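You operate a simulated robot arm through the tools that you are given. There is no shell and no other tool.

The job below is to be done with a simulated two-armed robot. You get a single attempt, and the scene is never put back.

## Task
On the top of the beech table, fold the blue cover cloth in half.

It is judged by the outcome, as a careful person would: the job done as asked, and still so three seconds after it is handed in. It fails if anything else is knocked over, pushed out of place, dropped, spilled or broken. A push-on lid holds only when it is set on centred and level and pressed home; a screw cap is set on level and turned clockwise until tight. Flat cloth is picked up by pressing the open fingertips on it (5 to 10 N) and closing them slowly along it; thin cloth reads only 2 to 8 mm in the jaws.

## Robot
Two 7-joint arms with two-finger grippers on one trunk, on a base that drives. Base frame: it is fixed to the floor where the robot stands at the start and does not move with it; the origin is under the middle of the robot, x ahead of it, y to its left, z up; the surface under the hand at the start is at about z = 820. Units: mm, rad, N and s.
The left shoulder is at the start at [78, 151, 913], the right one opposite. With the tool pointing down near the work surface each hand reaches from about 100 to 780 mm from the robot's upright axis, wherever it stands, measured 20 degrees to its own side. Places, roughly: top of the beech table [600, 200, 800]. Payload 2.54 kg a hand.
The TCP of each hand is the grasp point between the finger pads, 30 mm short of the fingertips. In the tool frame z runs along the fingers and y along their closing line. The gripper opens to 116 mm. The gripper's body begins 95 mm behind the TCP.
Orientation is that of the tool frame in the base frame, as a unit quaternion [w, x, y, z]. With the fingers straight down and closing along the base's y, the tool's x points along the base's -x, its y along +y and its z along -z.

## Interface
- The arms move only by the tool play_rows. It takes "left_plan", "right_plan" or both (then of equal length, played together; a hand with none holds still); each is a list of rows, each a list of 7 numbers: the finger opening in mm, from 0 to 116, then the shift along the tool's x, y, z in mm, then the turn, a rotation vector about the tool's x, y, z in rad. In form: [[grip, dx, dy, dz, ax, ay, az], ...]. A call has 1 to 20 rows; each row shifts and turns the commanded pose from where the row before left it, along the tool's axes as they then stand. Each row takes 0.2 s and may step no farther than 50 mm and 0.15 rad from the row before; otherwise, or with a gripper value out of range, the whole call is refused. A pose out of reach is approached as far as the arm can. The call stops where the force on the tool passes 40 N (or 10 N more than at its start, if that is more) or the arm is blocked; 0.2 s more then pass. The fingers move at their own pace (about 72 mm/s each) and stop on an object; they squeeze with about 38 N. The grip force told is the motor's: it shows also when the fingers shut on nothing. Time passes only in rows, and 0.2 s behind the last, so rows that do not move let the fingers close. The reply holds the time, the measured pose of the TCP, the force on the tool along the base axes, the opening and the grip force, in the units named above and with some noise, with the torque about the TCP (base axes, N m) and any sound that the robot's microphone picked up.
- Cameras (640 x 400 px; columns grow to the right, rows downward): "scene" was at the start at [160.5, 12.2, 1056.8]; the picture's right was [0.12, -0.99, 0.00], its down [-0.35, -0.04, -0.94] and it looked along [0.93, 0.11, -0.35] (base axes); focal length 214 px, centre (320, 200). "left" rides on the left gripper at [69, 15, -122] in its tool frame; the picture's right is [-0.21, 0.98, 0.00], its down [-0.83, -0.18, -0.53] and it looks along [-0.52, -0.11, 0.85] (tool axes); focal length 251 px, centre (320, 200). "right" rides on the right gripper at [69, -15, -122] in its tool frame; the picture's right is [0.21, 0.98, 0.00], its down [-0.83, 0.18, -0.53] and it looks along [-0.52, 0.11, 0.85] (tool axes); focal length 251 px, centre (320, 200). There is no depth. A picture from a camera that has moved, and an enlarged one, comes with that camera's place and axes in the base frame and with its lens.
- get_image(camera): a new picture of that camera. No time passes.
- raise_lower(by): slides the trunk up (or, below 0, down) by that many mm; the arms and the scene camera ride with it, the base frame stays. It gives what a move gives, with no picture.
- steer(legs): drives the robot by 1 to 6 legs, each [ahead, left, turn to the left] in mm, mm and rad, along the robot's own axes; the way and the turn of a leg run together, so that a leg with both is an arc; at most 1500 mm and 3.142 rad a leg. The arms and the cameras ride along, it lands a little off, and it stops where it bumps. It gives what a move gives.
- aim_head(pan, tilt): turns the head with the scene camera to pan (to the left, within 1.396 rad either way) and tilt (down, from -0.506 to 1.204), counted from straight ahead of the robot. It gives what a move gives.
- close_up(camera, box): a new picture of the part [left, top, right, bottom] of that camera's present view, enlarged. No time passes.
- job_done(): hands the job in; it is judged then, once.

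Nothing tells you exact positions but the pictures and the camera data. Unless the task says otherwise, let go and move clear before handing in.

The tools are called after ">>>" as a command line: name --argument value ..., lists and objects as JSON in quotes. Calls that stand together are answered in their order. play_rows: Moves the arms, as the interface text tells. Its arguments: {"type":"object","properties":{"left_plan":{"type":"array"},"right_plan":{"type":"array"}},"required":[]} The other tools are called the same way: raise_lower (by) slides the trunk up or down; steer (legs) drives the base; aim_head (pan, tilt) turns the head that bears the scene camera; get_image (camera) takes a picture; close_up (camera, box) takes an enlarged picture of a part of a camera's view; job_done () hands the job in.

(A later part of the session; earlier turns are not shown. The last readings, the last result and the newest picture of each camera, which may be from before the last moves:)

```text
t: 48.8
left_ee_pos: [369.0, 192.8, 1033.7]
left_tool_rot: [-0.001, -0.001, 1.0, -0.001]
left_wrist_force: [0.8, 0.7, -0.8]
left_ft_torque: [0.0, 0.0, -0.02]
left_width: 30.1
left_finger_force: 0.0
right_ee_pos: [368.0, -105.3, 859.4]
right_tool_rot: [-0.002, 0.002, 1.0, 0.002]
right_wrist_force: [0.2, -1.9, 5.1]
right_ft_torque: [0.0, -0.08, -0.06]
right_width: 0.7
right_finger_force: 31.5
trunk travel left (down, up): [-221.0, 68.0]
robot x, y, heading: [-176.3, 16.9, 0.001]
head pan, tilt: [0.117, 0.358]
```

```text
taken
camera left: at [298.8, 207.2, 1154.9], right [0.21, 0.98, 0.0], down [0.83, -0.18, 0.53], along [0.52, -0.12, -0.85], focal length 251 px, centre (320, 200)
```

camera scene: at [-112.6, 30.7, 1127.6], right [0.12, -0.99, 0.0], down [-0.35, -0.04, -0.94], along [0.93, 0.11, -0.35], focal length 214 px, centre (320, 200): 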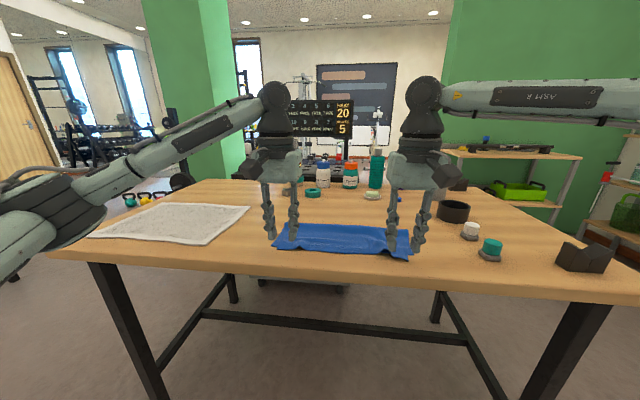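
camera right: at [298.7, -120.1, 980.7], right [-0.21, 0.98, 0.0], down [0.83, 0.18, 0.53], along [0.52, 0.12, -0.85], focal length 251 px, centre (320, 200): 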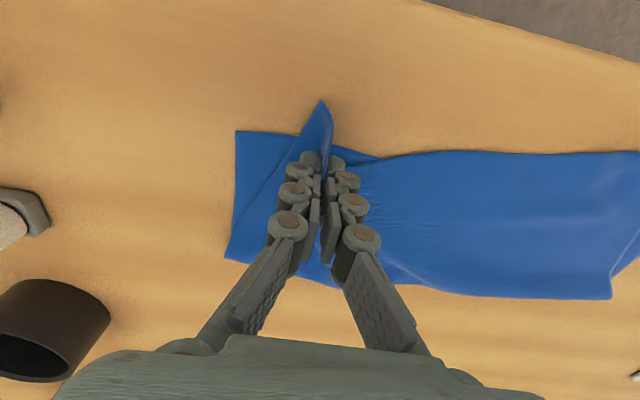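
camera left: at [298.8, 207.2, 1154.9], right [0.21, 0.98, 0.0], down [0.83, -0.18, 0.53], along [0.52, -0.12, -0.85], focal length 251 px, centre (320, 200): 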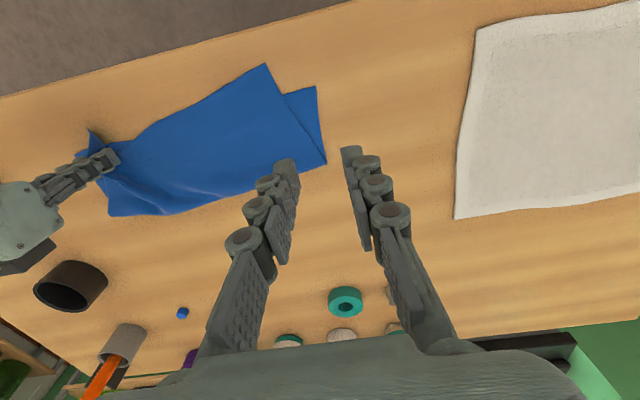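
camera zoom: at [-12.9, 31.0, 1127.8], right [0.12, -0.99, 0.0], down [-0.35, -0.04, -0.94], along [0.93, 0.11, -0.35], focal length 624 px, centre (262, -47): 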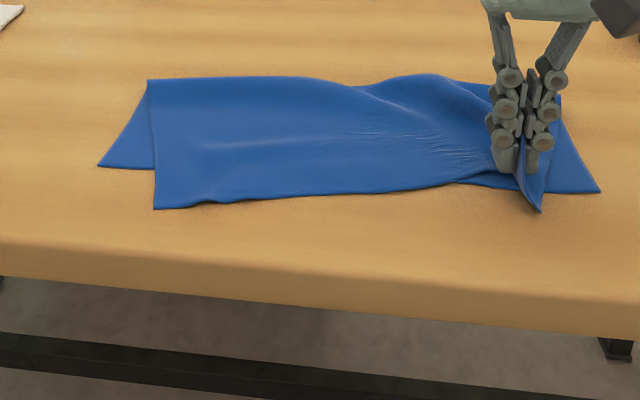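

Lifting from one side swung the whole upper layer, so the left corner is now off by about (-35,-52). I'll keep hold on the right and also grip the upper-left edge near (327,106), where it overhangs bare table, to re-lay it with both hands.

>>> play_rows --left_plan '[[46, 8.4, -17.4, 31, 0, 0, 0], [46, 8.4, -17.4, 31, 0, 0, 0], [46, 8.4, -17.4, 31, 0, 0, 0], [46, 8.4, -17.4, 31, 0, 0, 0], [46, 8.4, -17.4, 31, 0, 0, 0]]'

>>> get_image --camera "left"

>>> close_up --camera "scene" --box '[230, 220, 450, 350]'

```text
t: 50.0
left_ee_pos: [326.5, 106.1, 879.6]
left_tool_rot: [-0.001, -0.001, 1.0, 0.0]
left_wrist_force: [-0.5, -0.6, -0.5]
left_ft_torque: [0.01, -0.03, 0.02]
left_width: 46.2
left_finger_force: 0.1
right_ee_pos: [368.6, -105.7, 858.4]
right_tool_rot: [-0.002, 0.001, 1.0, 0.002]
right_wrist_force: [0.3, 0.7, 1.2]
right_ft_torque: [-0.03, 0.03, 0.02]
right_width: 3.9
right_finger_force: 31.2
trunk travel left (down, up): [-221.0, 68.0]
robot x, y, heading: [-171.2, 18.0, 0.002]
head pan, tilt: [0.117, 0.358]
```

```text
taken
camera left: at [256.1, 119.8, 1000.7], right [0.21, 0.98, 0.0], down [0.83, -0.18, 0.53], along [0.52, -0.12, -0.85], focal length 251 px, centre (320, 200)
```

left: 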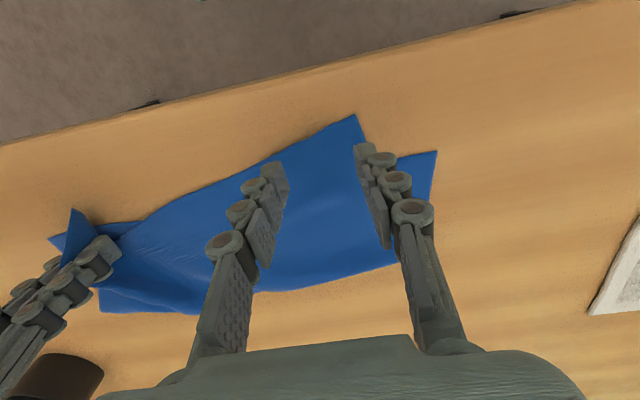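

```text
2.91 times, centred on (340, 285) of scene
camera zoom: at [-12.8, 31.0, 1127.8], right [0.12, -0.99, 0.0], down [-0.35, -0.04, -0.94], along [0.93, 0.11, -0.35], focal length 624 px, centre (262, -47)
```

zoom: 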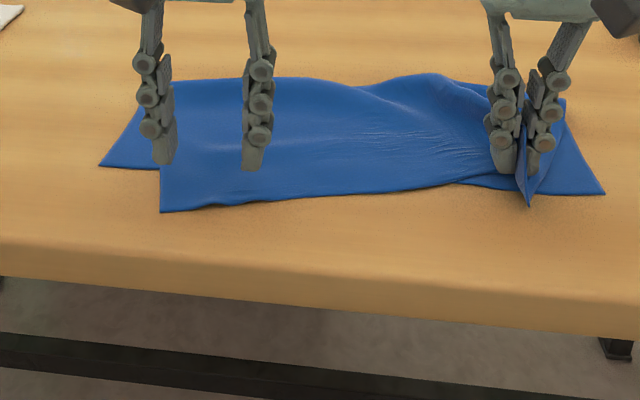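

The left fingers are over the upper-left edge, with the corner at (302,134). I'll shift 6 mm inward, lower to contact, press and close.

>>> play_rows --left_plan '[[46, 0, -3, 8, 0, 0, 0], [46, 0, -3, 8, 0, 0, 0], [46, 0, 0, 6, 0, 0, 0], [46, 0, 0, 3, 0, 0, 0], [46, 0, 0, 2, 0, 0, 0], [46, 0, 0, 1, 0, 0, 0], [46, 0, 0, 0, 0, 0, 0]]'

>>> play_rows --left_plan '[[46, 0, 0, 1, 0, 0, 0], [46, 0, 0, 0, 0, 0, 0]]'

```text
t: 51.6
left_ee_pos: [326.4, 100.2, 850.0]
left_tool_rot: [0.0, 0.0, 1.0, -0.001]
left_wrist_force: [0.5, -0.7, 3.1]
left_ft_torque: [0.04, 0.01, 0.01]
left_width: 46.3
left_finger_force: 0.1
right_ee_pos: [368.1, -104.6, 858.2]
right_tool_rot: [-0.002, 0.002, 1.0, 0.002]
right_wrist_force: [-0.6, -1.8, -1.7]
right_ft_torque: [0.49, -0.01, 0.04]
right_width: 0.2
right_finger_force: 26.1
trunk travel left (down, up): [-221.0, 68.0]
robot x, y, heading: [-177.8, 18.3, 0.0]
head pan, tilt: [0.117, 0.358]
```

```text
t: 52.2
left_ee_pos: [326.8, 100.2, 850.5]
left_tool_rot: [0.0, -0.001, 1.0, -0.001]
left_wrist_force: [1.7, -0.1, 10.2]
left_ft_torque: [0.08, -0.07, -0.02]
left_width: 47.2
left_finger_force: 0.1
right_ee_pos: [367.3, -105.2, 858.4]
right_tool_rot: [-0.002, 0.002, 1.0, 0.002]
right_wrist_force: [-0.5, 0.2, 0.2]
right_ft_torque: [-0.06, 0.02, 0.0]
right_width: 3.1
right_finger_force: 30.6
trunk travel left (down, up): [-221.0, 68.0]
robot x, y, heading: [-171.7, 19.2, 0.001]
head pan, tilt: [0.117, 0.358]
```

The left hand presses at 10 N. I'll close it slowly with the same inward shift as before.

>>> play_rows --left_plan '[[43, 0, -1.0, -0.3, 0, 0, 0], [40, 0, -1.0, 0, 0, 0, 0], [37, 0, -1.0, 0, 0, 0, 0], [34, 0, -1.0, -0.3, 0, 0, 0], [31, 0, -1.0, 0, 0, 0, 0], [28, 0, -1.0, -0.3, 0, 0, 0], [25, 0, -1.0, 0, 0, 0, 0], [22, 0, -1.0, -0.3, 0, 0, 0], [19, 0, -1.0, 0, 0, 0, 0], [16, 0, -1.0, 0, 0, 0, 0], [13, 0, -1.0, 0, 0, 0, 0]]'

>>> get_image --camera "left"

```text
t: 54.6
left_ee_pos: [325.8, 89.2, 849.7]
left_tool_rot: [-0.001, -0.001, 1.0, -0.001]
left_wrist_force: [-0.4, -0.2, 2.1]
left_ft_torque: [0.0, 0.04, 0.01]
left_width: 12.4
left_finger_force: 0.1
right_ee_pos: [367.5, -104.0, 858.0]
right_tool_rot: [-0.002, 0.002, 1.0, 0.001]
right_wrist_force: [0.1, 1.4, 4.1]
right_ft_torque: [0.32, 0.04, 0.03]
right_width: 0.2
right_finger_force: 28.3
trunk travel left (down, up): [-221.0, 68.0]
robot x, y, heading: [-172.9, 18.6, 0.002]
head pan, tilt: [0.117, 0.358]
```

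```text
taken
camera left: at [256.4, 103.5, 972.0], right [0.21, 0.98, 0.0], down [0.83, -0.18, 0.53], along [0.52, -0.11, -0.85], focal length 251 px, centre (320, 200)
```

left: 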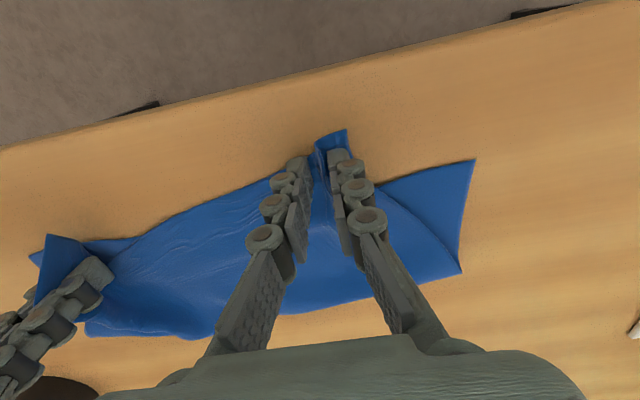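

The ridge is well formed between the left fingers. I'll close fully and then lift both hands together.

>>> play_rows --left_plan '[[10, 0, -0.7, 0.5, 0, 0, 0], [7, 0, -0.5, 0, 0, 0, 0], [4, 0, 0, 0, 0, 0, 0], [0, 0, 0, 0, 0, 0, 0], [0, 0, 0, 0, 0, 0, 0], [0, 0, 0, 0, 0, 0, 0]]'

>>> play_rows --left_plan '[[0, 0, 0, -4, 0, 0, 0], [0, 0, 0, -8, 0, 0, 0], [0, 0, 0, -10, 0, 0, 0], [0, 0, 0, -10, 0, 0, 0]]' --right_plan '[[0, 0, 0, -4, 0, 0, 0], [0, 0, 0, -8, 0, 0, 0], [0, 0, 0, -8, 0, 0, 0], [0, 0, 0, -5, 0, 0, 0]]'

>>> get_image --camera "left"

>>> get_image --camera "right"

>>> close_up --camera "scene" --box '[230, 220, 450, 350]'

```text
t: 56.0
left_ee_pos: [326.6, 86.4, 851.0]
left_tool_rot: [-0.001, -0.001, 1.0, 0.0]
left_wrist_force: [-0.9, -0.3, 0.4]
left_ft_torque: [-0.14, -0.01, 0.03]
left_width: 0.9
left_finger_force: 26.4
right_ee_pos: [369.4, -104.4, 857.1]
right_tool_rot: [-0.003, 0.001, 1.0, 0.002]
right_wrist_force: [0.4, 2.1, 4.3]
right_ft_torque: [0.44, -0.1, 0.04]
right_width: 0.5
right_finger_force: 28.4
trunk travel left (down, up): [-221.0, 68.0]
robot x, y, heading: [-171.0, 18.4, -0.002]
head pan, tilt: [0.117, 0.358]
```

```text
t: 57.0
left_ee_pos: [326.3, 86.6, 883.1]
left_tool_rot: [0.0, -0.001, 1.0, -0.001]
left_wrist_force: [0.3, -1.7, -2.1]
left_ft_torque: [-0.01, 0.02, 0.04]
left_width: 5.1
left_finger_force: 32.2
right_ee_pos: [367.4, -105.7, 883.4]
right_tool_rot: [-0.003, 0.001, 1.0, 0.002]
right_wrist_force: [-2.4, -0.1, 4.0]
right_ft_torque: [0.77, 0.04, 0.07]
right_width: 0.2
right_finger_force: 26.6
trunk travel left (down, up): [-221.0, 68.0]
robot x, y, heading: [-172.7, 17.9, 0.007]
head pan, tilt: [0.117, 0.358]
```

```text
taken
camera left: at [256.6, 101.7, 1004.2], right [0.21, 0.98, 0.0], down [0.83, -0.18, 0.53], along [0.52, -0.12, -0.85], focal length 251 px, centre (320, 200)
```

left: 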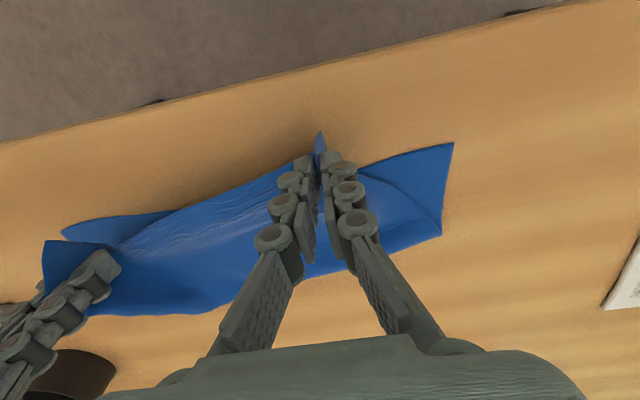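

```text
taken
camera right: at [299.0, -120.5, 1006.1], right [-0.21, 0.98, 0.0], down [0.83, 0.18, 0.53], along [0.52, 0.11, -0.85], focal length 251 px, centre (320, 200)
```

right: 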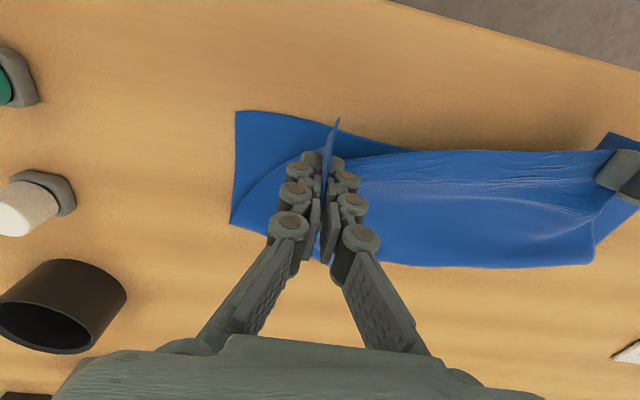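

```text
2.91 times, centred on (340, 285) of scene
camera zoom: at [-13.1, 31.2, 1127.9], right [0.12, -0.99, 0.0], down [-0.35, -0.04, -0.94], along [0.93, 0.11, -0.35], focal length 624 px, centre (262, -47)
```

zoom: 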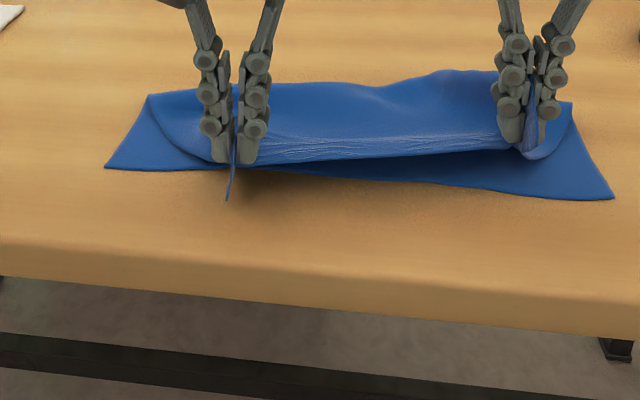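

Both hands now hold the upper edge and the lower layer lies undisturbed, with its corners at (341,187) and (353,-169). I'll lift higher and forward to let the crease unroll to the middle, spreading the hands back to their proper spacing.

>>> play_rows --left_plan '[[0, -18.8, 7.4, -12, 0, 0, 0], [0, -18.8, 7.4, -12, 0, 0, 0], [0, -18.8, 7.4, -12, 0, 0, 0], [0, -18.8, 7.4, -12, 0, 0, 0], [0, -18.8, 7.4, -12, 0, 0, 0]]' --right_plan '[[0, -12.2, -1, -12, 0, 0, 0], [0, -12.2, -1, -12, 0, 0, 0], [0, -12.2, -1, -12, 0, 0, 0], [0, -12.2, -1, -12, 0, 0, 0], [0, -12.2, -1, -12, 0, 0, 0]]'

>>> get_image --camera "left"

>>> get_image --camera "right"

>>> close_up --camera "scene" --box '[230, 200, 450, 330]'

```text
t: 58.0
left_ee_pos: [399.7, 106.9, 930.9]
left_tool_rot: [0.002, 0.007, 1.0, -0.011]
left_wrist_force: [1.8, -19.2, 0.1]
left_ft_torque: [-0.64, -0.03, -0.02]
left_width: 1.8
left_finger_force: 29.0
right_ee_pos: [405.4, -110.7, 930.8]
right_tool_rot: [0.001, -0.007, 1.0, 0.012]
right_wrist_force: [-1.6, 20.7, 1.9]
right_ft_torque: [0.99, 0.02, 0.2]
right_width: 1.0
right_finger_force: 30.8
right hand out of reach, approached as far as the arm can: row 3, 4, 5
trunk travel left (down, up): [-221.0, 68.0]
robot x, y, heading: [-171.0, 17.6, 0.005]
head pan, tilt: [0.117, 0.358]
stopped in row 5 (left hand): the force on the tool passed its limit at 43 N (the readings are from after the stop); the commanded pose is now the measured one
```

```text
taken
camera left: at [329.4, 124.6, 1051.5], right [0.23, 0.97, -0.02], down [0.82, -0.18, 0.54], along [0.52, -0.14, -0.84], focal length 251 px, centre (320, 200)
```

left: 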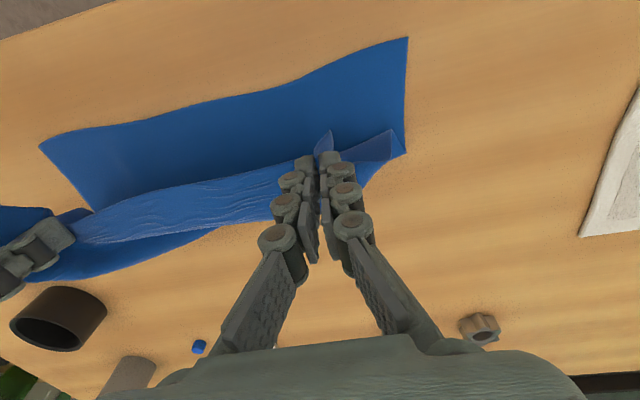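

```text
taken
camera right: at [334.9, -129.0, 1052.1], right [-0.23, 0.97, 0.02], down [0.82, 0.18, 0.54], along [0.52, 0.14, -0.84], focal length 251 px, centre (320, 200)
```

right: 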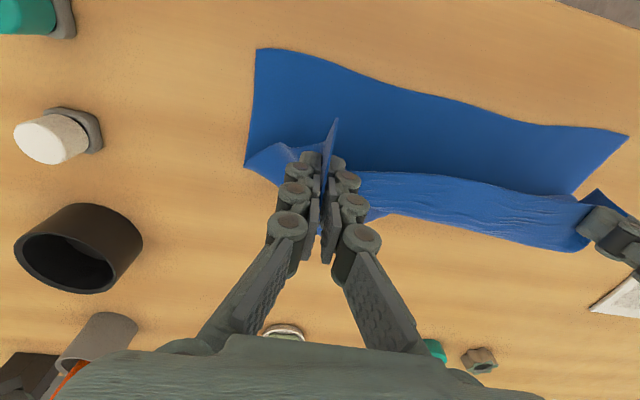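

```text
2.91 times, centred on (340, 265) of scene
camera zoom: at [-13.1, 31.1, 1127.8], right [0.12, -0.99, 0.0], down [-0.35, -0.04, -0.94], along [0.93, 0.11, -0.35], focal length 624 px, centre (262, 11)
```

zoom: 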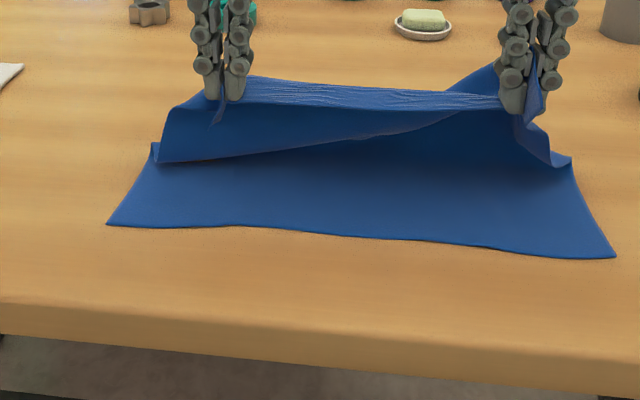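

The hands had spread too far, with about 20 N between them, because more cloth is gathered this time. I'll bring the right hand inward to relieve that, then drive forward a little and leftward so the crease unrolls toward the middle.

>>> play_rows --right_plan '[[0, 0, 3, 0, 0, 0, 0], [0, 0, 4, 0, 0, 0, 0], [0, 0, 3, 0, 0, 0, 0]]'

>>> steer --legs '[[40, 16, 0]]'

>>> get_image --camera "left"

>>> get_image --camera "right"

>>> close_up --camera "scene" --box '[210, 200, 470, 360]'

```text
t: 58.8
left_ee_pos: [401.0, 107.5, 930.1]
left_tool_rot: [0.003, 0.006, 1.0, -0.012]
left_wrist_force: [1.5, -29.4, 1.7]
left_ft_torque: [-0.84, -0.03, -0.04]
left_width: 2.2
left_finger_force: 31.0
right_ee_pos: [406.4, -110.0, 929.3]
right_tool_rot: [0.001, -0.005, 1.0, 0.012]
right_wrist_force: [-1.9, 29.6, 1.1]
right_ft_torque: [0.83, 0.03, 0.17]
right_width: 1.6
right_finger_force: 31.3
right hand out of reach, approached as far as the arm can: row 2
trunk travel left (down, up): [-221.0, 68.0]
robot x, y, heading: [-171.9, 16.4, 0.005]
head pan, tilt: [0.117, 0.358]
```

```text
t: 59.7
left_ee_pos: [439.9, 122.9, 930.1]
left_tool_rot: [0.003, 0.007, 1.0, -0.011]
left_wrist_force: [1.6, -30.1, -1.0]
left_ft_torque: [-0.87, -0.02, -0.02]
left_width: 2.8
left_finger_force: 33.1
right_ee_pos: [446.1, -96.0, 928.2]
right_tool_rot: [0.0, -0.005, 1.0, 0.012]
right_wrist_force: [-1.9, 31.1, -0.5]
right_ft_torque: [0.83, 0.04, 0.22]
right_width: 2.2
right_finger_force: 31.6
trunk travel left (down, up): [-221.0, 68.0]
robot x, y, heading: [-133.9, 38.4, -0.001]
head pan, tilt: [0.117, 0.358]
```

```text
taken
camera left: at [370.9, 141.0, 1050.6], right [0.23, 0.97, -0.02], down [0.82, -0.18, 0.54], along [0.52, -0.14, -0.84], focal length 251 px, centre (320, 200)
```

left: 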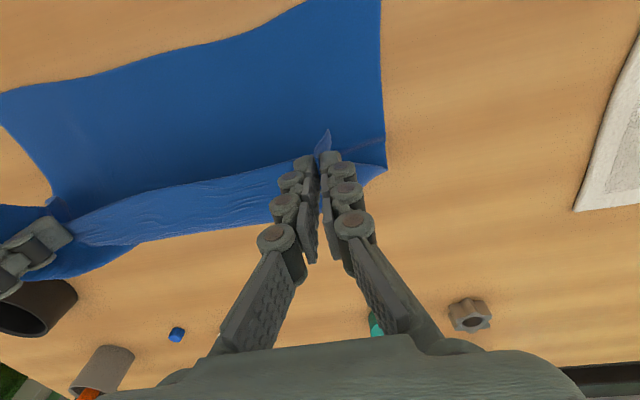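

```text
taken
camera right: at [376.3, -114.7, 1051.0], right [-0.22, 0.97, 0.02], down [0.82, 0.18, 0.54], along [0.52, 0.14, -0.84], focal length 251 px, centre (320, 200)
```

right: 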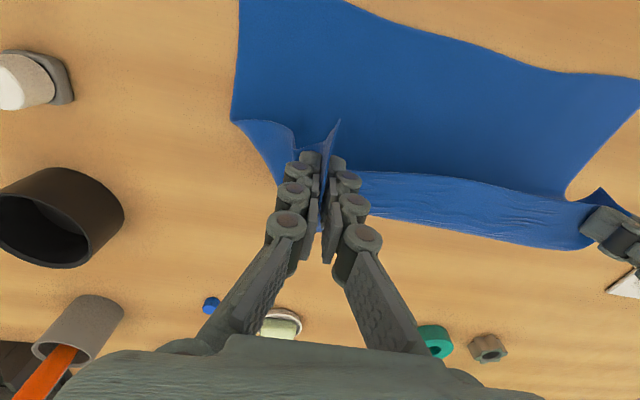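

```text
2.46 times, centred on (340, 280) of scene
camera zoom: at [27.7, 46.8, 1127.7], right [0.12, -0.99, 0.0], down [-0.35, -0.04, -0.94], along [0.93, 0.11, -0.35], focal length 528 px, centre (271, 3)
```

zoom: 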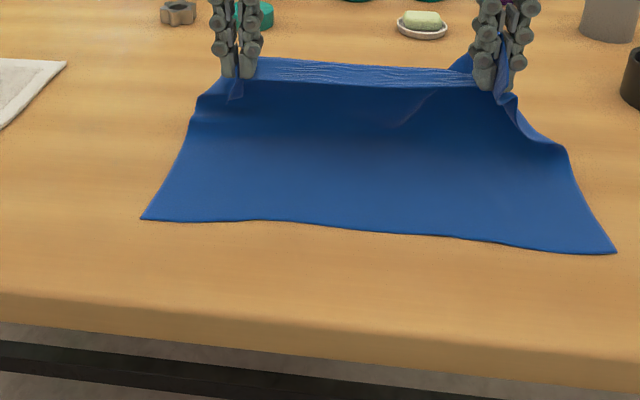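

The hands are pulling 30 N against each other, so I'll ease the left hand inward at once.

>>> play_rows --left_plan '[[0, 0, -4, 0, 0, 0, 0], [0, 0, -4, 0, 0, 0, 0], [0, 0, -2, 0, 0, 0, 0]]'

```text
t: 60.5
left_ee_pos: [440.3, 114.3, 930.5]
left_tool_rot: [0.004, 0.005, 1.0, -0.011]
left_wrist_force: [-0.1, -5.4, 4.2]
left_ft_torque: [-0.14, -0.02, -0.01]
left_width: 1.0
left_finger_force: 30.8
right_ee_pos: [444.8, -96.5, 929.3]
right_tool_rot: [0.001, -0.005, 1.0, 0.012]
right_wrist_force: [-1.0, 7.7, 1.1]
right_ft_torque: [0.47, 0.0, 0.07]
right_width: 1.5
right_finger_force: 28.1
trunk travel left (down, up): [-221.0, 68.0]
robot x, y, heading: [-134.0, 35.1, 0.001]
head pan, tilt: [0.117, 0.358]
```

The tension is down to about 6 N. Now I'll lay the upper edge back along an arc so it lands on the near edge, at about (359,124) and (361,-83).

>>> play_rows --left_plan '[[0, 22, 1.6, 2, 0, 0, 0], [0, 20, 1.6, 10, 0, 0, 0], [0, 17, 1.6, 15, 0, 0, 0], [0, 12, 1.6, 17, 0, 0, 0]]' --right_plan '[[0, 23, 2.2, 2, 0, 0, 0], [0, 21, 2.2, 10, 0, 0, 0], [0, 17.5, 2.2, 15, 0, 0, 0], [0, 12.5, 2.2, 17, 0, 0, 0]]'

>>> get_image --camera "left"

>>> get_image --camera "right"

>>> close_up --camera "scene" --box '[210, 200, 470, 360]'

```text
t: 61.5
left_ee_pos: [369.7, 117.7, 885.1]
left_tool_rot: [0.004, 0.006, 1.0, -0.012]
left_wrist_force: [-0.1, -0.7, 3.6]
left_ft_torque: [-0.04, 0.01, 0.0]
left_width: 2.1
left_finger_force: 35.6
right_ee_pos: [370.9, -86.7, 885.9]
right_tool_rot: [0.0, -0.004, 1.0, 0.012]
right_wrist_force: [0.3, 0.7, 1.0]
right_ft_torque: [-0.08, -0.03, 0.02]
right_width: 3.1
right_finger_force: 36.6
trunk travel left (down, up): [-221.0, 68.0]
robot x, y, heading: [-136.9, 32.8, -0.0]
head pan, tilt: [0.117, 0.358]
```

```text
taken
camera left: at [299.0, 137.4, 1005.9], right [0.23, 0.97, -0.02], down [0.82, -0.18, 0.54], along [0.53, -0.14, -0.84], focal length 251 px, centre (320, 200)
```

left: 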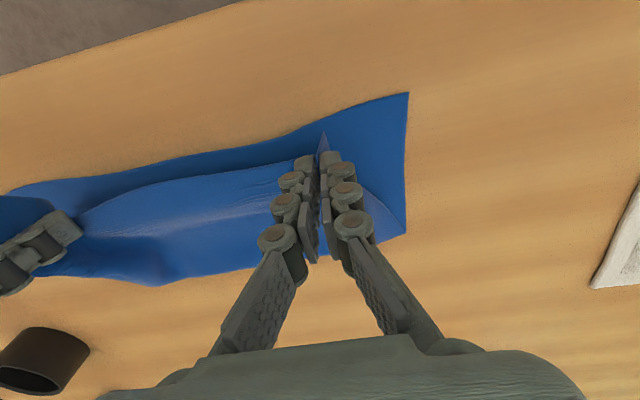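

```text
taken
camera right: at [301.4, -105.1, 1007.7], right [-0.22, 0.97, 0.02], down [0.82, 0.17, 0.54], along [0.52, 0.14, -0.84], focal length 251 px, centre (320, 200)
```

right: 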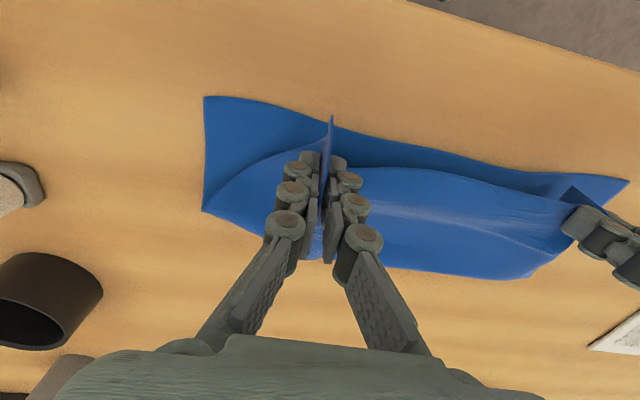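

```text
2.46 times, centred on (340, 280) of scene
camera zoom: at [27.0, 46.9, 1127.9], right [0.12, -0.99, 0.0], down [-0.35, -0.04, -0.94], along [0.93, 0.11, -0.35], focal length 528 px, centre (271, 3)
```

zoom: 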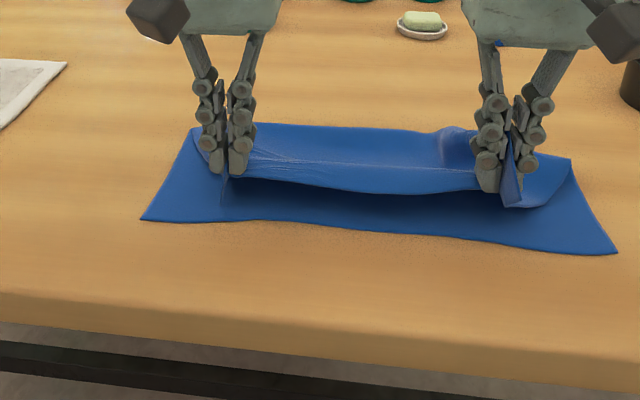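

The upper edge is coming down nicely over the near edge. I'll bring both hands the rest of the way down.

>>> play_rows --left_plan '[[0, 5, 2, 9.5, 0, 0, 0], [0, 4, 2, 9.5, 0, 0, 0], [0, 2, 2, 9, 0, 0, 0]]' --right_plan '[[0, 5, 1.3, 9.5, 0, 0, 0], [0, 3, 1.3, 9.5, 0, 0, 0], [0, 2, 1.3, 9, 0, 0, 0]]'

>>> get_image --camera "left"

>>> get_image --camera "right"

>>> close_up --camera "scene" --box '[210, 200, 470, 360]'

```text
t: 62.3
left_ee_pos: [360.0, 124.6, 858.2]
left_tool_rot: [0.004, 0.006, 1.0, -0.012]
left_wrist_force: [0.9, -0.4, 1.3]
left_ft_torque: [0.0, -0.02, 0.01]
left_width: 3.2
left_finger_force: 36.6
right_ee_pos: [361.0, -80.3, 857.4]
right_tool_rot: [0.001, -0.005, 1.0, 0.013]
right_wrist_force: [-0.7, 2.3, 0.0]
right_ft_torque: [-0.25, -0.02, 0.01]
right_width: 3.6
right_finger_force: 38.5
trunk travel left (down, up): [-221.0, 68.0]
robot x, y, heading: [-132.2, 33.7, -0.002]
head pan, tilt: [0.117, 0.358]
```

```text
taken
camera left: at [289.2, 142.4, 978.6], right [0.23, 0.97, -0.02], down [0.82, -0.18, 0.54], along [0.53, -0.14, -0.84], focal length 251 px, centre (320, 200)
```

left: 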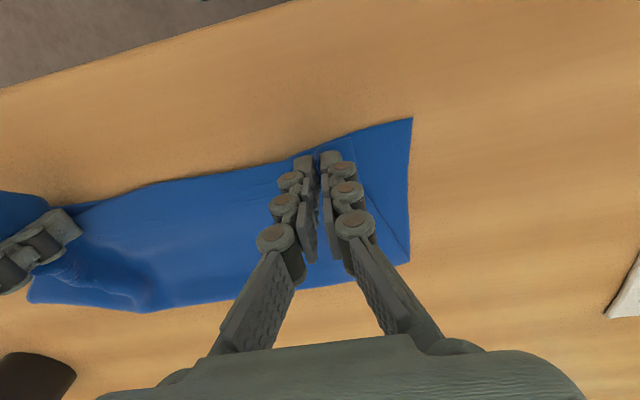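

```text
taken
camera right: at [290.3, -100.3, 980.3], right [-0.22, 0.97, 0.02], down [0.82, 0.18, 0.54], along [0.52, 0.14, -0.84], focal length 251 px, centre (320, 200)
```

right: 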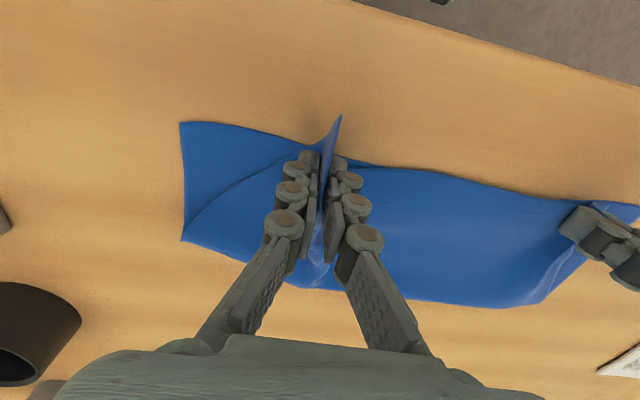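

```text
2.46 times, centred on (340, 280) of scene
camera zoom: at [27.1, 46.7, 1127.8], right [0.12, -0.99, 0.0], down [-0.35, -0.04, -0.94], along [0.93, 0.11, -0.35], focal length 528 px, centre (271, 3)
```

zoom: 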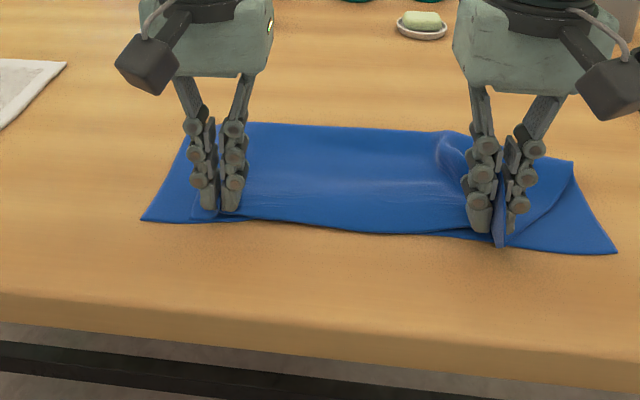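

The edges line up along the middle, with the corners still gathered in the jaws. I'll press lightly and open the fingers while shifting each hand outward, which reverses the gathering and spreads the corners flat.

>>> play_rows --left_plan '[[0, 0, 0, 2, 0, 0, 0], [0, 0, 0, 1.5, 0, 0, 0], [0, 0, 0, 0, 0, 0, 0]]' --right_plan '[[0, 0, 0, 2, 0, 0, 0], [0, 0, 0, 1, 0, 0, 0], [0, 0, 0, 0, 0, 0, 0]]'

```text
t: 63.1
left_ee_pos: [358.9, 125.3, 854.8]
left_tool_rot: [0.003, 0.006, 1.0, -0.011]
left_wrist_force: [0.1, -0.1, 3.7]
left_ft_torque: [-0.15, 0.01, -0.06]
left_width: 0.4
left_finger_force: 27.3
right_ee_pos: [360.6, -82.1, 855.0]
right_tool_rot: [0.001, -0.004, 1.0, 0.013]
right_wrist_force: [0.0, -0.7, 4.7]
right_ft_torque: [0.37, 0.06, 0.01]
right_width: 0.3
right_finger_force: 29.0
trunk travel left (down, up): [-221.0, 68.0]
robot x, y, heading: [-133.1, 34.2, 0.002]
head pan, tilt: [0.117, 0.358]
```

Both press at about 4 N. Now I'll open slowly with an outward shift.

>>> play_rows --left_plan '[[4, 0, 2, 0.4, 0, 0, 0], [8, 0, 2, 0.4, 0, 0, 0], [12, 0, 2, 0.4, 0, 0, 0], [16, 0, 2, 0.4, 0, 0, 0], [20, 0, 2, 0.4, 0, 0, 0], [24, 0, 2, 0.3, 0, 0, 0]]' --right_plan '[[4, 0, -2, 0.4, 0, 0, 0], [8, 0, -2, 0.4, 0, 0, 0], [12, 0, -2, 0.4, 0, 0, 0], [16, 0, -2, 0.4, 0, 0, 0], [20, 0, -2, 0.4, 0, 0, 0], [24, 0, -2, 0.3, 0, 0, 0]]'

>>> get_image --camera "left"

>>> get_image --camera "right"

>>> close_up --camera "scene" --box '[210, 200, 470, 360]'

```text
t: 64.5
left_ee_pos: [359.5, 136.6, 851.7]
left_tool_rot: [0.004, 0.006, 1.0, -0.012]
left_wrist_force: [0.0, -1.3, 3.6]
left_ft_torque: [-0.01, 0.0, -0.02]
left_width: 24.4
left_finger_force: 0.1
right_ee_pos: [361.7, -93.3, 852.5]
right_tool_rot: [0.0, -0.005, 1.0, 0.013]
right_wrist_force: [0.5, 0.7, 1.2]
right_ft_torque: [0.04, -0.02, 0.01]
right_width: 23.7
right_finger_force: 0.0
trunk travel left (down, up): [-221.0, 68.0]
robot x, y, heading: [-131.6, 33.9, 0.002]
head pan, tilt: [0.117, 0.358]
```

```text
taken
camera left: at [288.7, 154.1, 972.7], right [0.23, 0.97, -0.02], down [0.82, -0.18, 0.54], along [0.53, -0.14, -0.84], focal length 251 px, centre (320, 200)
```

left: 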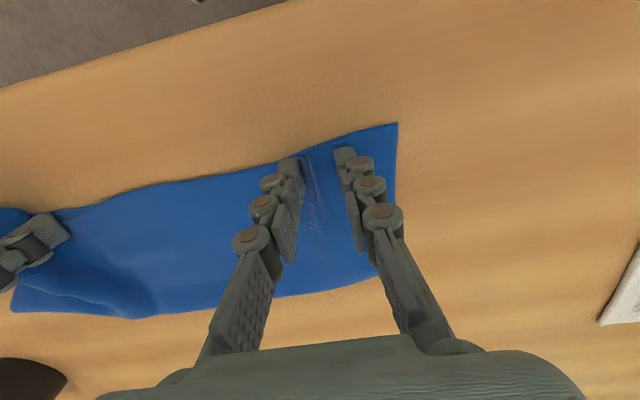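

```text
taken
camera right: at [291.6, -112.9, 974.3], right [-0.22, 0.97, 0.02], down [0.82, 0.18, 0.54], along [0.52, 0.14, -0.84], focal length 251 px, centre (320, 200)
```

right: 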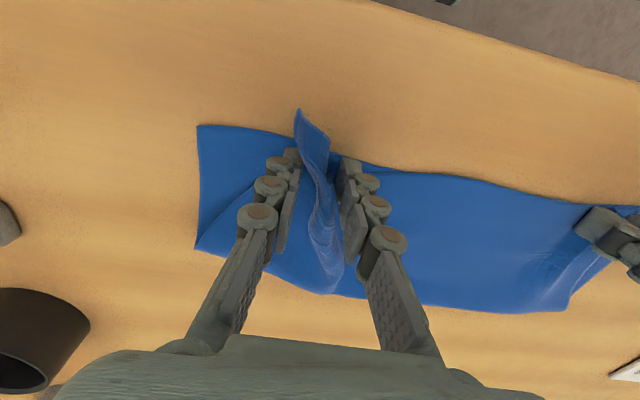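

```text
2.46 times, centred on (340, 280) of scene
camera zoom: at [26.9, 46.6, 1128.0], right [0.12, -0.99, 0.0], down [-0.35, -0.04, -0.94], along [0.93, 0.11, -0.35], focal length 528 px, centre (271, 3)
```

zoom: 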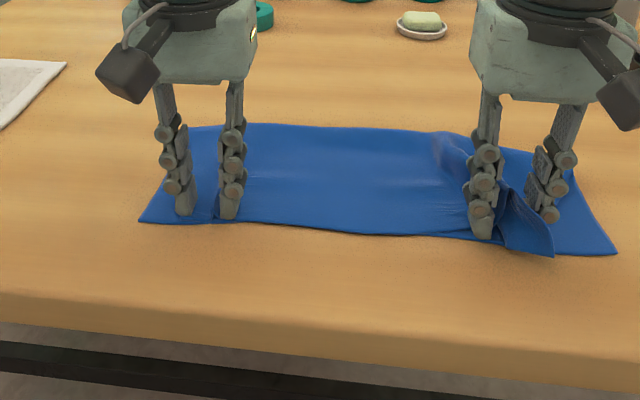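

The left corner has spread out flat onto the lower one. On the right the gathered fin is leaning outward with its corner at about (325,-116), so I'll finish the left spread first and look closer at the right.

>>> play_rows --left_plan '[[28, 0, 2, 0.2, 0, 0, 0], [32, 0, 2, 0.1, 0, 0, 0], [36, 0, 2, 0, 0, 0, 0], [40, 0, 2, 0, 0, 0, 0], [44, 0, 2, 0, 0, 0, 0], [44, 0, 0, -6, 0, 0, 0], [44, 0, 0, -20, 0, 0, 0], [44, 0, 0, -20, 0, 0, 0]]'

>>> get_image --camera "left"

>>> close_up --camera "scene" --box '[370, 220, 470, 320]'

>>> close_up --camera "right" --box '[170, 80, 430, 310]'

```text
t: 66.3
left_ee_pos: [359.2, 146.9, 898.2]
left_tool_rot: [0.004, 0.006, 1.0, -0.011]
left_wrist_force: [-0.1, -0.4, -0.5]
left_ft_torque: [-0.02, 0.01, 0.01]
left_width: 43.9
left_finger_force: 0.1
right_ee_pos: [361.8, -93.8, 851.7]
right_tool_rot: [0.001, -0.005, 1.0, 0.012]
right_wrist_force: [0.0, 0.1, 4.7]
right_ft_torque: [-0.05, 0.0, 0.04]
right_width: 23.8
right_finger_force: 0.1
trunk travel left (down, up): [-221.0, 68.0]
robot x, y, heading: [-132.1, 32.4, 0.0]
head pan, tilt: [0.117, 0.358]
```

```text
taken
camera left: at [288.9, 165.8, 1017.8], right [0.23, 0.97, -0.02], down [0.82, -0.18, 0.54], along [0.53, -0.14, -0.84], focal length 251 px, centre (320, 200)
```

left: 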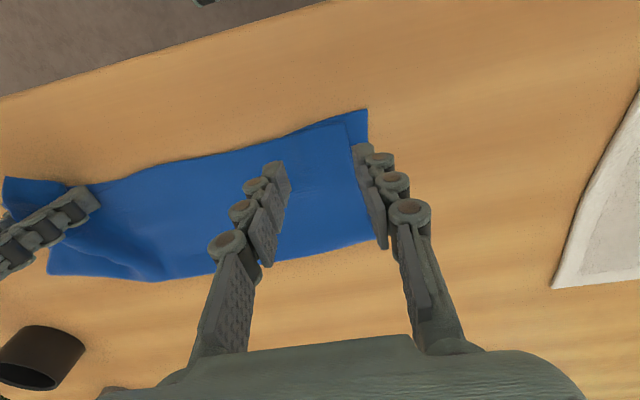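

```text
4.00 times, centred on (420, 270) of scene
camera zoom: at [26.9, 46.7, 1127.8], right [0.12, -0.99, 0.0], down [-0.35, -0.04, -0.94], along [0.93, 0.11, -0.35], focal length 858 px, centre (-80, -80)
```

zoom: 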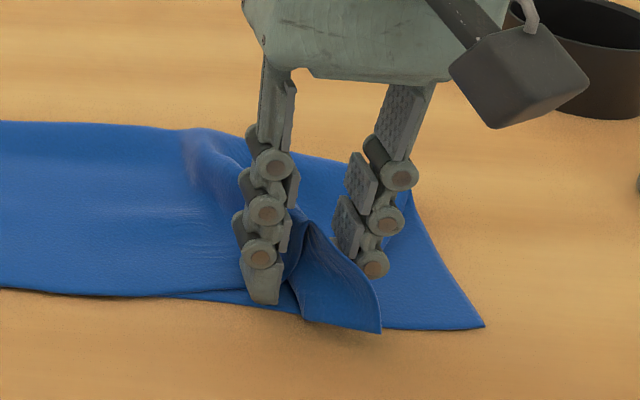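

```text
1.74 times, centred on (300, 195) of right
camera zoom: at [291.6, -112.8, 974.0], right [-0.22, 0.97, 0.02], down [0.82, 0.18, 0.54], along [0.52, 0.14, -0.84], focal length 437 px, centre (355, 209)
```

zoom: 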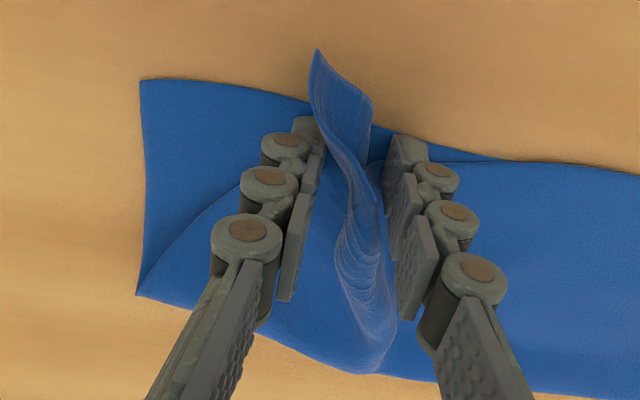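

The left corner is now within about 19 mm of the one below. I'll lift the right hand straight up and see how its fin settles.

>>> play_rows --right_plan '[[24, 0, 0, -5, 0, 0, 0], [30, 0, 0, -15, 0, 0, 0], [36, 0, 0, -20, 0, 0, 0], [36, 0, 0, -20, 0, 0, 0], [36, 0, 0, 0, 0, 0, 0]]'

>>> close_up --camera "scene" --box '[210, 200, 470, 360]'

>>> get_image --camera "right"

```text
t: 67.5
left_ee_pos: [360.1, 147.8, 896.6]
left_tool_rot: [0.003, 0.006, 1.0, -0.012]
left_wrist_force: [-0.7, -0.3, 0.6]
left_ft_torque: [0.0, 0.0, 0.03]
left_width: 44.1
left_finger_force: 0.0
right_ee_pos: [361.7, -96.4, 912.0]
right_tool_rot: [-0.001, -0.004, 1.0, 0.012]
right_wrist_force: [-0.2, -0.6, 0.5]
right_ft_torque: [0.01, -0.02, 0.02]
right_width: 35.9
right_finger_force: 0.0
trunk travel left (down, up): [-221.0, 68.0]
robot x, y, heading: [-134.5, 34.0, -0.002]
head pan, tilt: [0.117, 0.358]
```

```text
2.46 times, centred on (340, 280) of scene
camera zoom: at [27.2, 46.6, 1127.8], right [0.12, -0.99, 0.0], down [-0.35, -0.04, -0.94], along [0.93, 0.11, -0.35], focal length 528 px, centre (271, 3)
```

zoom: 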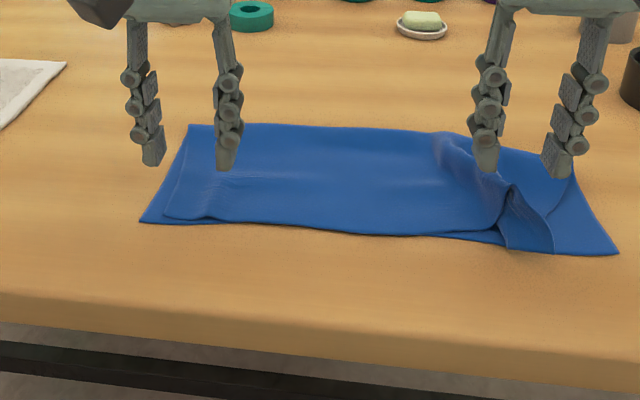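

```text
taken
camera right: at [292.5, -114.6, 1034.0], right [-0.22, 0.97, 0.02], down [0.82, 0.18, 0.54], along [0.52, 0.14, -0.84], focal length 251 px, centre (320, 200)
```

right: 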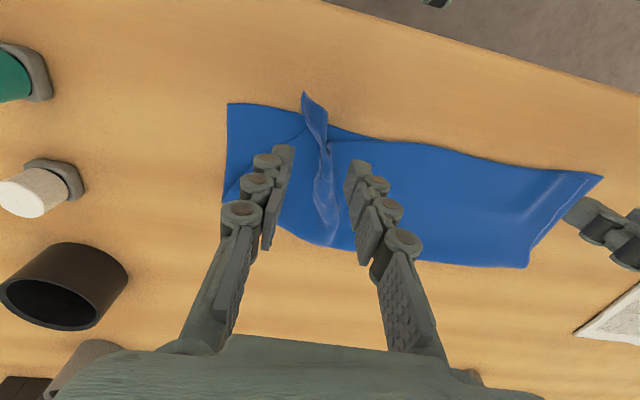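

The right end still has a standing fold whose crest runs from (453,-73) to (327,-113). I'll push it outward with closed fingertips so it unrolls over the free side edge, starting from its inner side.

>>> play_rows --right_plan '[[0, -8, 9, 4, 0, 0, 0], [0, -9, 10, 5, 0, 0, 0], [0, -9, 10, 8, 0, 0, 0], [0, -7, 9, 10, 0, 0, 0], [0, 0, 0, 0, 0, 0, 0]]'

>>> close_up --camera "scene" --box '[330, 200, 490, 340]'

>>> get_image --camera "right"

```text
t: 68.7
left_ee_pos: [359.3, 147.5, 896.8]
left_tool_rot: [0.004, 0.006, 1.0, -0.011]
left_wrist_force: [0.5, 0.6, -0.9]
left_ft_torque: [-0.03, -0.01, -0.01]
left_width: 44.1
left_finger_force: 0.0
right_ee_pos: [394.9, -56.8, 884.6]
right_tool_rot: [0.0, -0.005, 1.0, 0.012]
right_wrist_force: [0.3, -0.2, 0.5]
right_ft_torque: [-0.03, 0.02, 0.01]
right_width: 0.0
right_finger_force: 28.8
trunk travel left (down, up): [-221.0, 68.0]
robot x, y, heading: [-134.0, 33.4, 0.001]
head pan, tilt: [0.117, 0.358]
```

```text
2.86 times, centred on (410, 270) of scene
camera zoom: at [27.1, 46.6, 1127.9], right [0.12, -0.99, 0.0], down [-0.35, -0.04, -0.94], along [0.93, 0.11, -0.35], focal length 613 px, centre (63, 0)
```

zoom: 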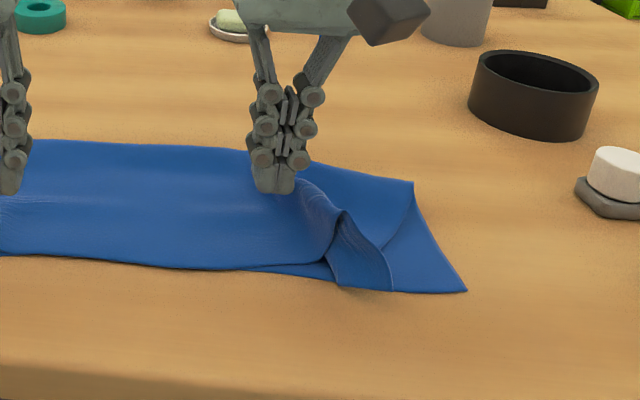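

```text
taken
camera right: at [324.9, -75.9, 1007.1], right [-0.22, 0.97, 0.02], down [0.82, 0.18, 0.54], along [0.52, 0.14, -0.84], focal length 251 px, centre (320, 200)
```

right: 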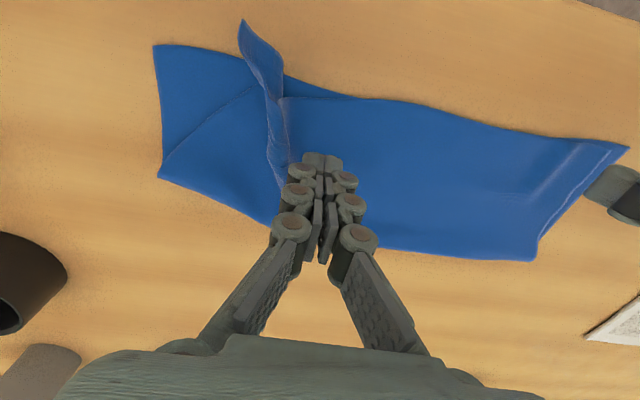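

The right end of the crease sits back at about (450,-177), so that corner needs a proper re-lay rather than a push. I'll move over the standing corner flap near (338,-108) to pinch it close to its corner.

>>> play_rows --right_plan '[[20, 14.2, -12.8, -5, 0, 0, 0], [44, 14.2, -12.8, -3, 0, 0, 0], [44, 14.2, -12.8, 0, 0, 0, 0], [44, 14.2, -12.8, 0, 0, 0, 0], [44, 0, 0, 0, 0, 0, 0]]'

>>> close_up --camera "scene" --box '[350, 210, 490, 330]'

>>> get_image --camera "right"

```text
t: 69.9
left_ee_pos: [359.8, 148.4, 896.7]
left_tool_rot: [0.003, 0.007, 1.0, -0.012]
left_wrist_force: [-0.3, 0.9, 0.3]
left_ft_torque: [-0.03, 0.04, -0.01]
left_width: 44.3
left_finger_force: 0.1
right_ee_pos: [338.5, -108.5, 893.2]
right_tool_rot: [0.0, -0.005, 1.0, 0.012]
right_wrist_force: [-0.5, 0.6, 0.1]
right_ft_torque: [-0.01, -0.01, -0.01]
right_width: 43.8
right_finger_force: 0.1
trunk travel left (down, up): [-221.0, 68.0]
robot x, y, heading: [-135.0, 33.8, -0.001]
head pan, tilt: [0.117, 0.358]
```

```text
3.33 times, centred on (420, 270) of scene
camera zoom: at [27.2, 46.7, 1127.8], right [0.12, -0.99, 0.0], down [-0.35, -0.04, -0.94], along [0.93, 0.11, -0.35], focal length 715 px, centre (-13, -33)
```

zoom: 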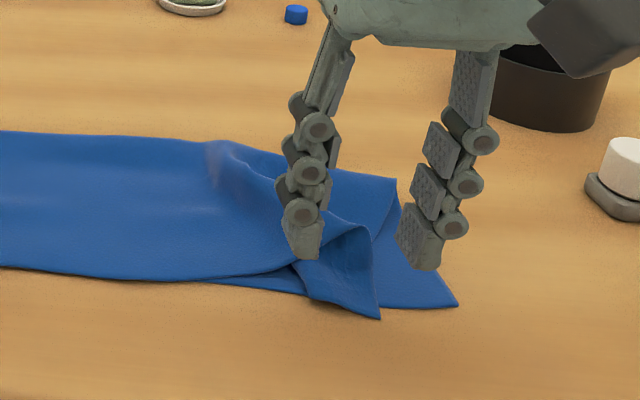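

```text
taken
camera right: at [268.4, -126.9, 1014.9], right [-0.22, 0.97, 0.02], down [0.82, 0.18, 0.54], along [0.52, 0.14, -0.84], focal length 251 px, centre (320, 200)
```

right: 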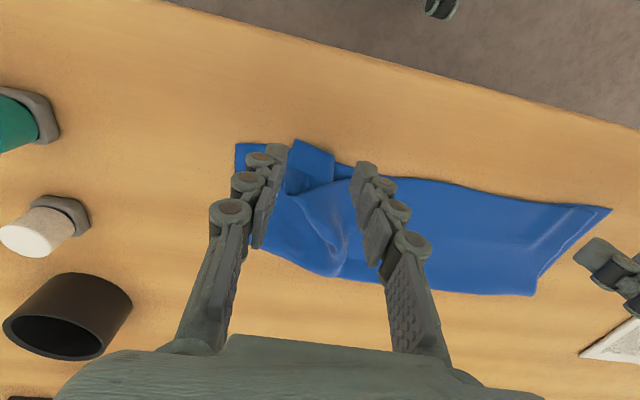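

The flap shifted as the hand passed over it. I'll look closer before gripping.

>>> close_up --camera "right" --box '[210, 110, 420, 290]'

>>> get_image --camera "left"

```text
2.22 times, centred on (315, 200) of right
camera zoom: at [268.4, -126.9, 1014.9], right [-0.22, 0.97, 0.02], down [0.82, 0.18, 0.54], along [0.52, 0.14, -0.84], focal length 559 px, centre (331, 200)
```

zoom: 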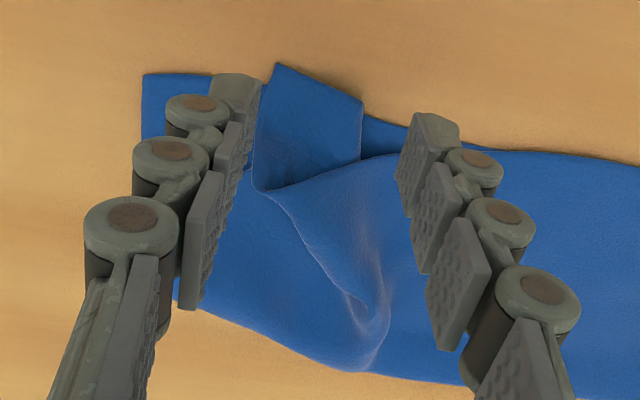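

```text
taken
camera left: at [289.2, 165.8, 1017.6], right [0.23, 0.97, -0.02], down [0.82, -0.18, 0.54], along [0.53, -0.14, -0.84], focal length 251 px, centre (320, 200)
```

left: 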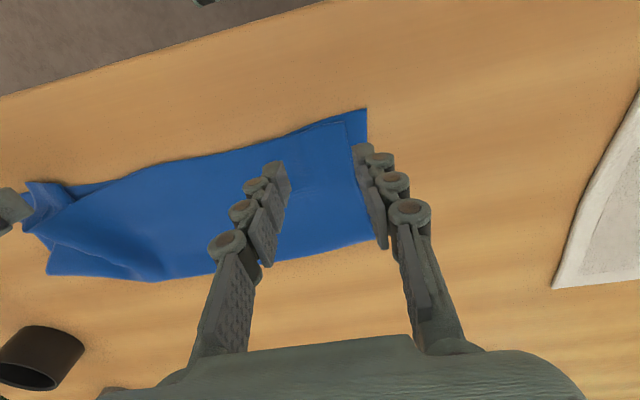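

The fold has laid over as a pleat, and the corner flap lies right between the fingers, overhanging the near edge. I'll lower and close on that flap.

>>> play_rows --right_plan '[[44, 0, 0, 10, 0, 0, 0], [44, 0, 0, 10, 0, 0, 0], [44, 0, 0, 10, 0, 0, 0], [44, 0, 0, 7, 0, 0, 0], [44, 0, 0, 3, 0, 0, 0], [44, 0, 0, 1.5, 0, 0, 0]]'

>>> close_up --camera "scene" --box '[350, 210, 490, 330]'

>>> close_up --camera "right" --box '[210, 110, 420, 290]'

```text
t: 71.3
left_ee_pos: [358.4, 147.4, 896.7]
left_tool_rot: [0.003, 0.006, 1.0, -0.011]
left_wrist_force: [-0.6, 0.4, 0.2]
left_ft_torque: [-0.01, -0.02, 0.03]
left_width: 44.0
left_finger_force: 0.1
right_ee_pos: [340.2, -106.9, 851.6]
right_tool_rot: [0.002, -0.004, 1.0, 0.013]
right_wrist_force: [0.4, -1.5, 5.3]
right_ft_torque: [-0.23, -0.06, -0.05]
right_width: 45.3
right_finger_force: 1.0
trunk travel left (down, up): [-221.0, 68.0]
robot x, y, heading: [-135.6, 35.1, 0.0]
head pan, tilt: [0.117, 0.358]
```

```text
3.33 times, centred on (420, 270) of scene
camera zoom: at [26.8, 46.7, 1128.0], right [0.12, -0.99, 0.0], down [-0.35, -0.04, -0.94], along [0.93, 0.11, -0.35], focal length 715 px, centre (-13, -33)
```

zoom: 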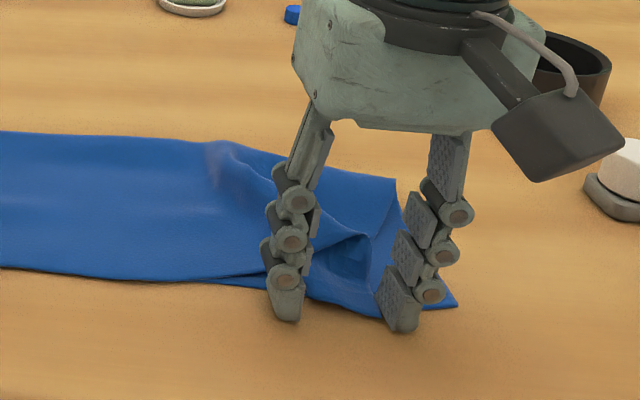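

```text
2.22 times, centred on (315, 200) of right
camera zoom: at [269.1, -125.6, 973.3], right [-0.22, 0.97, 0.02], down [0.82, 0.18, 0.54], along [0.52, 0.14, -0.84], focal length 559 px, centre (331, 200)
```

zoom: 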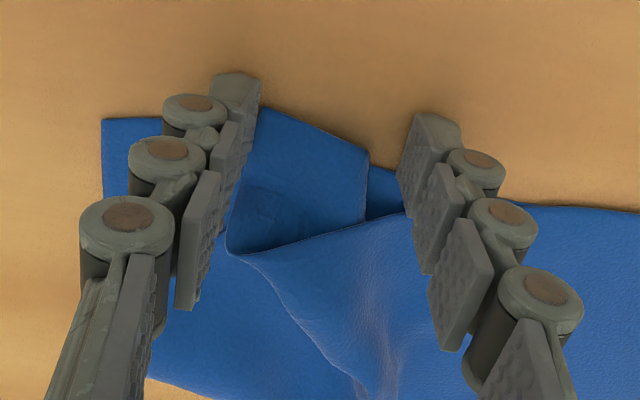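

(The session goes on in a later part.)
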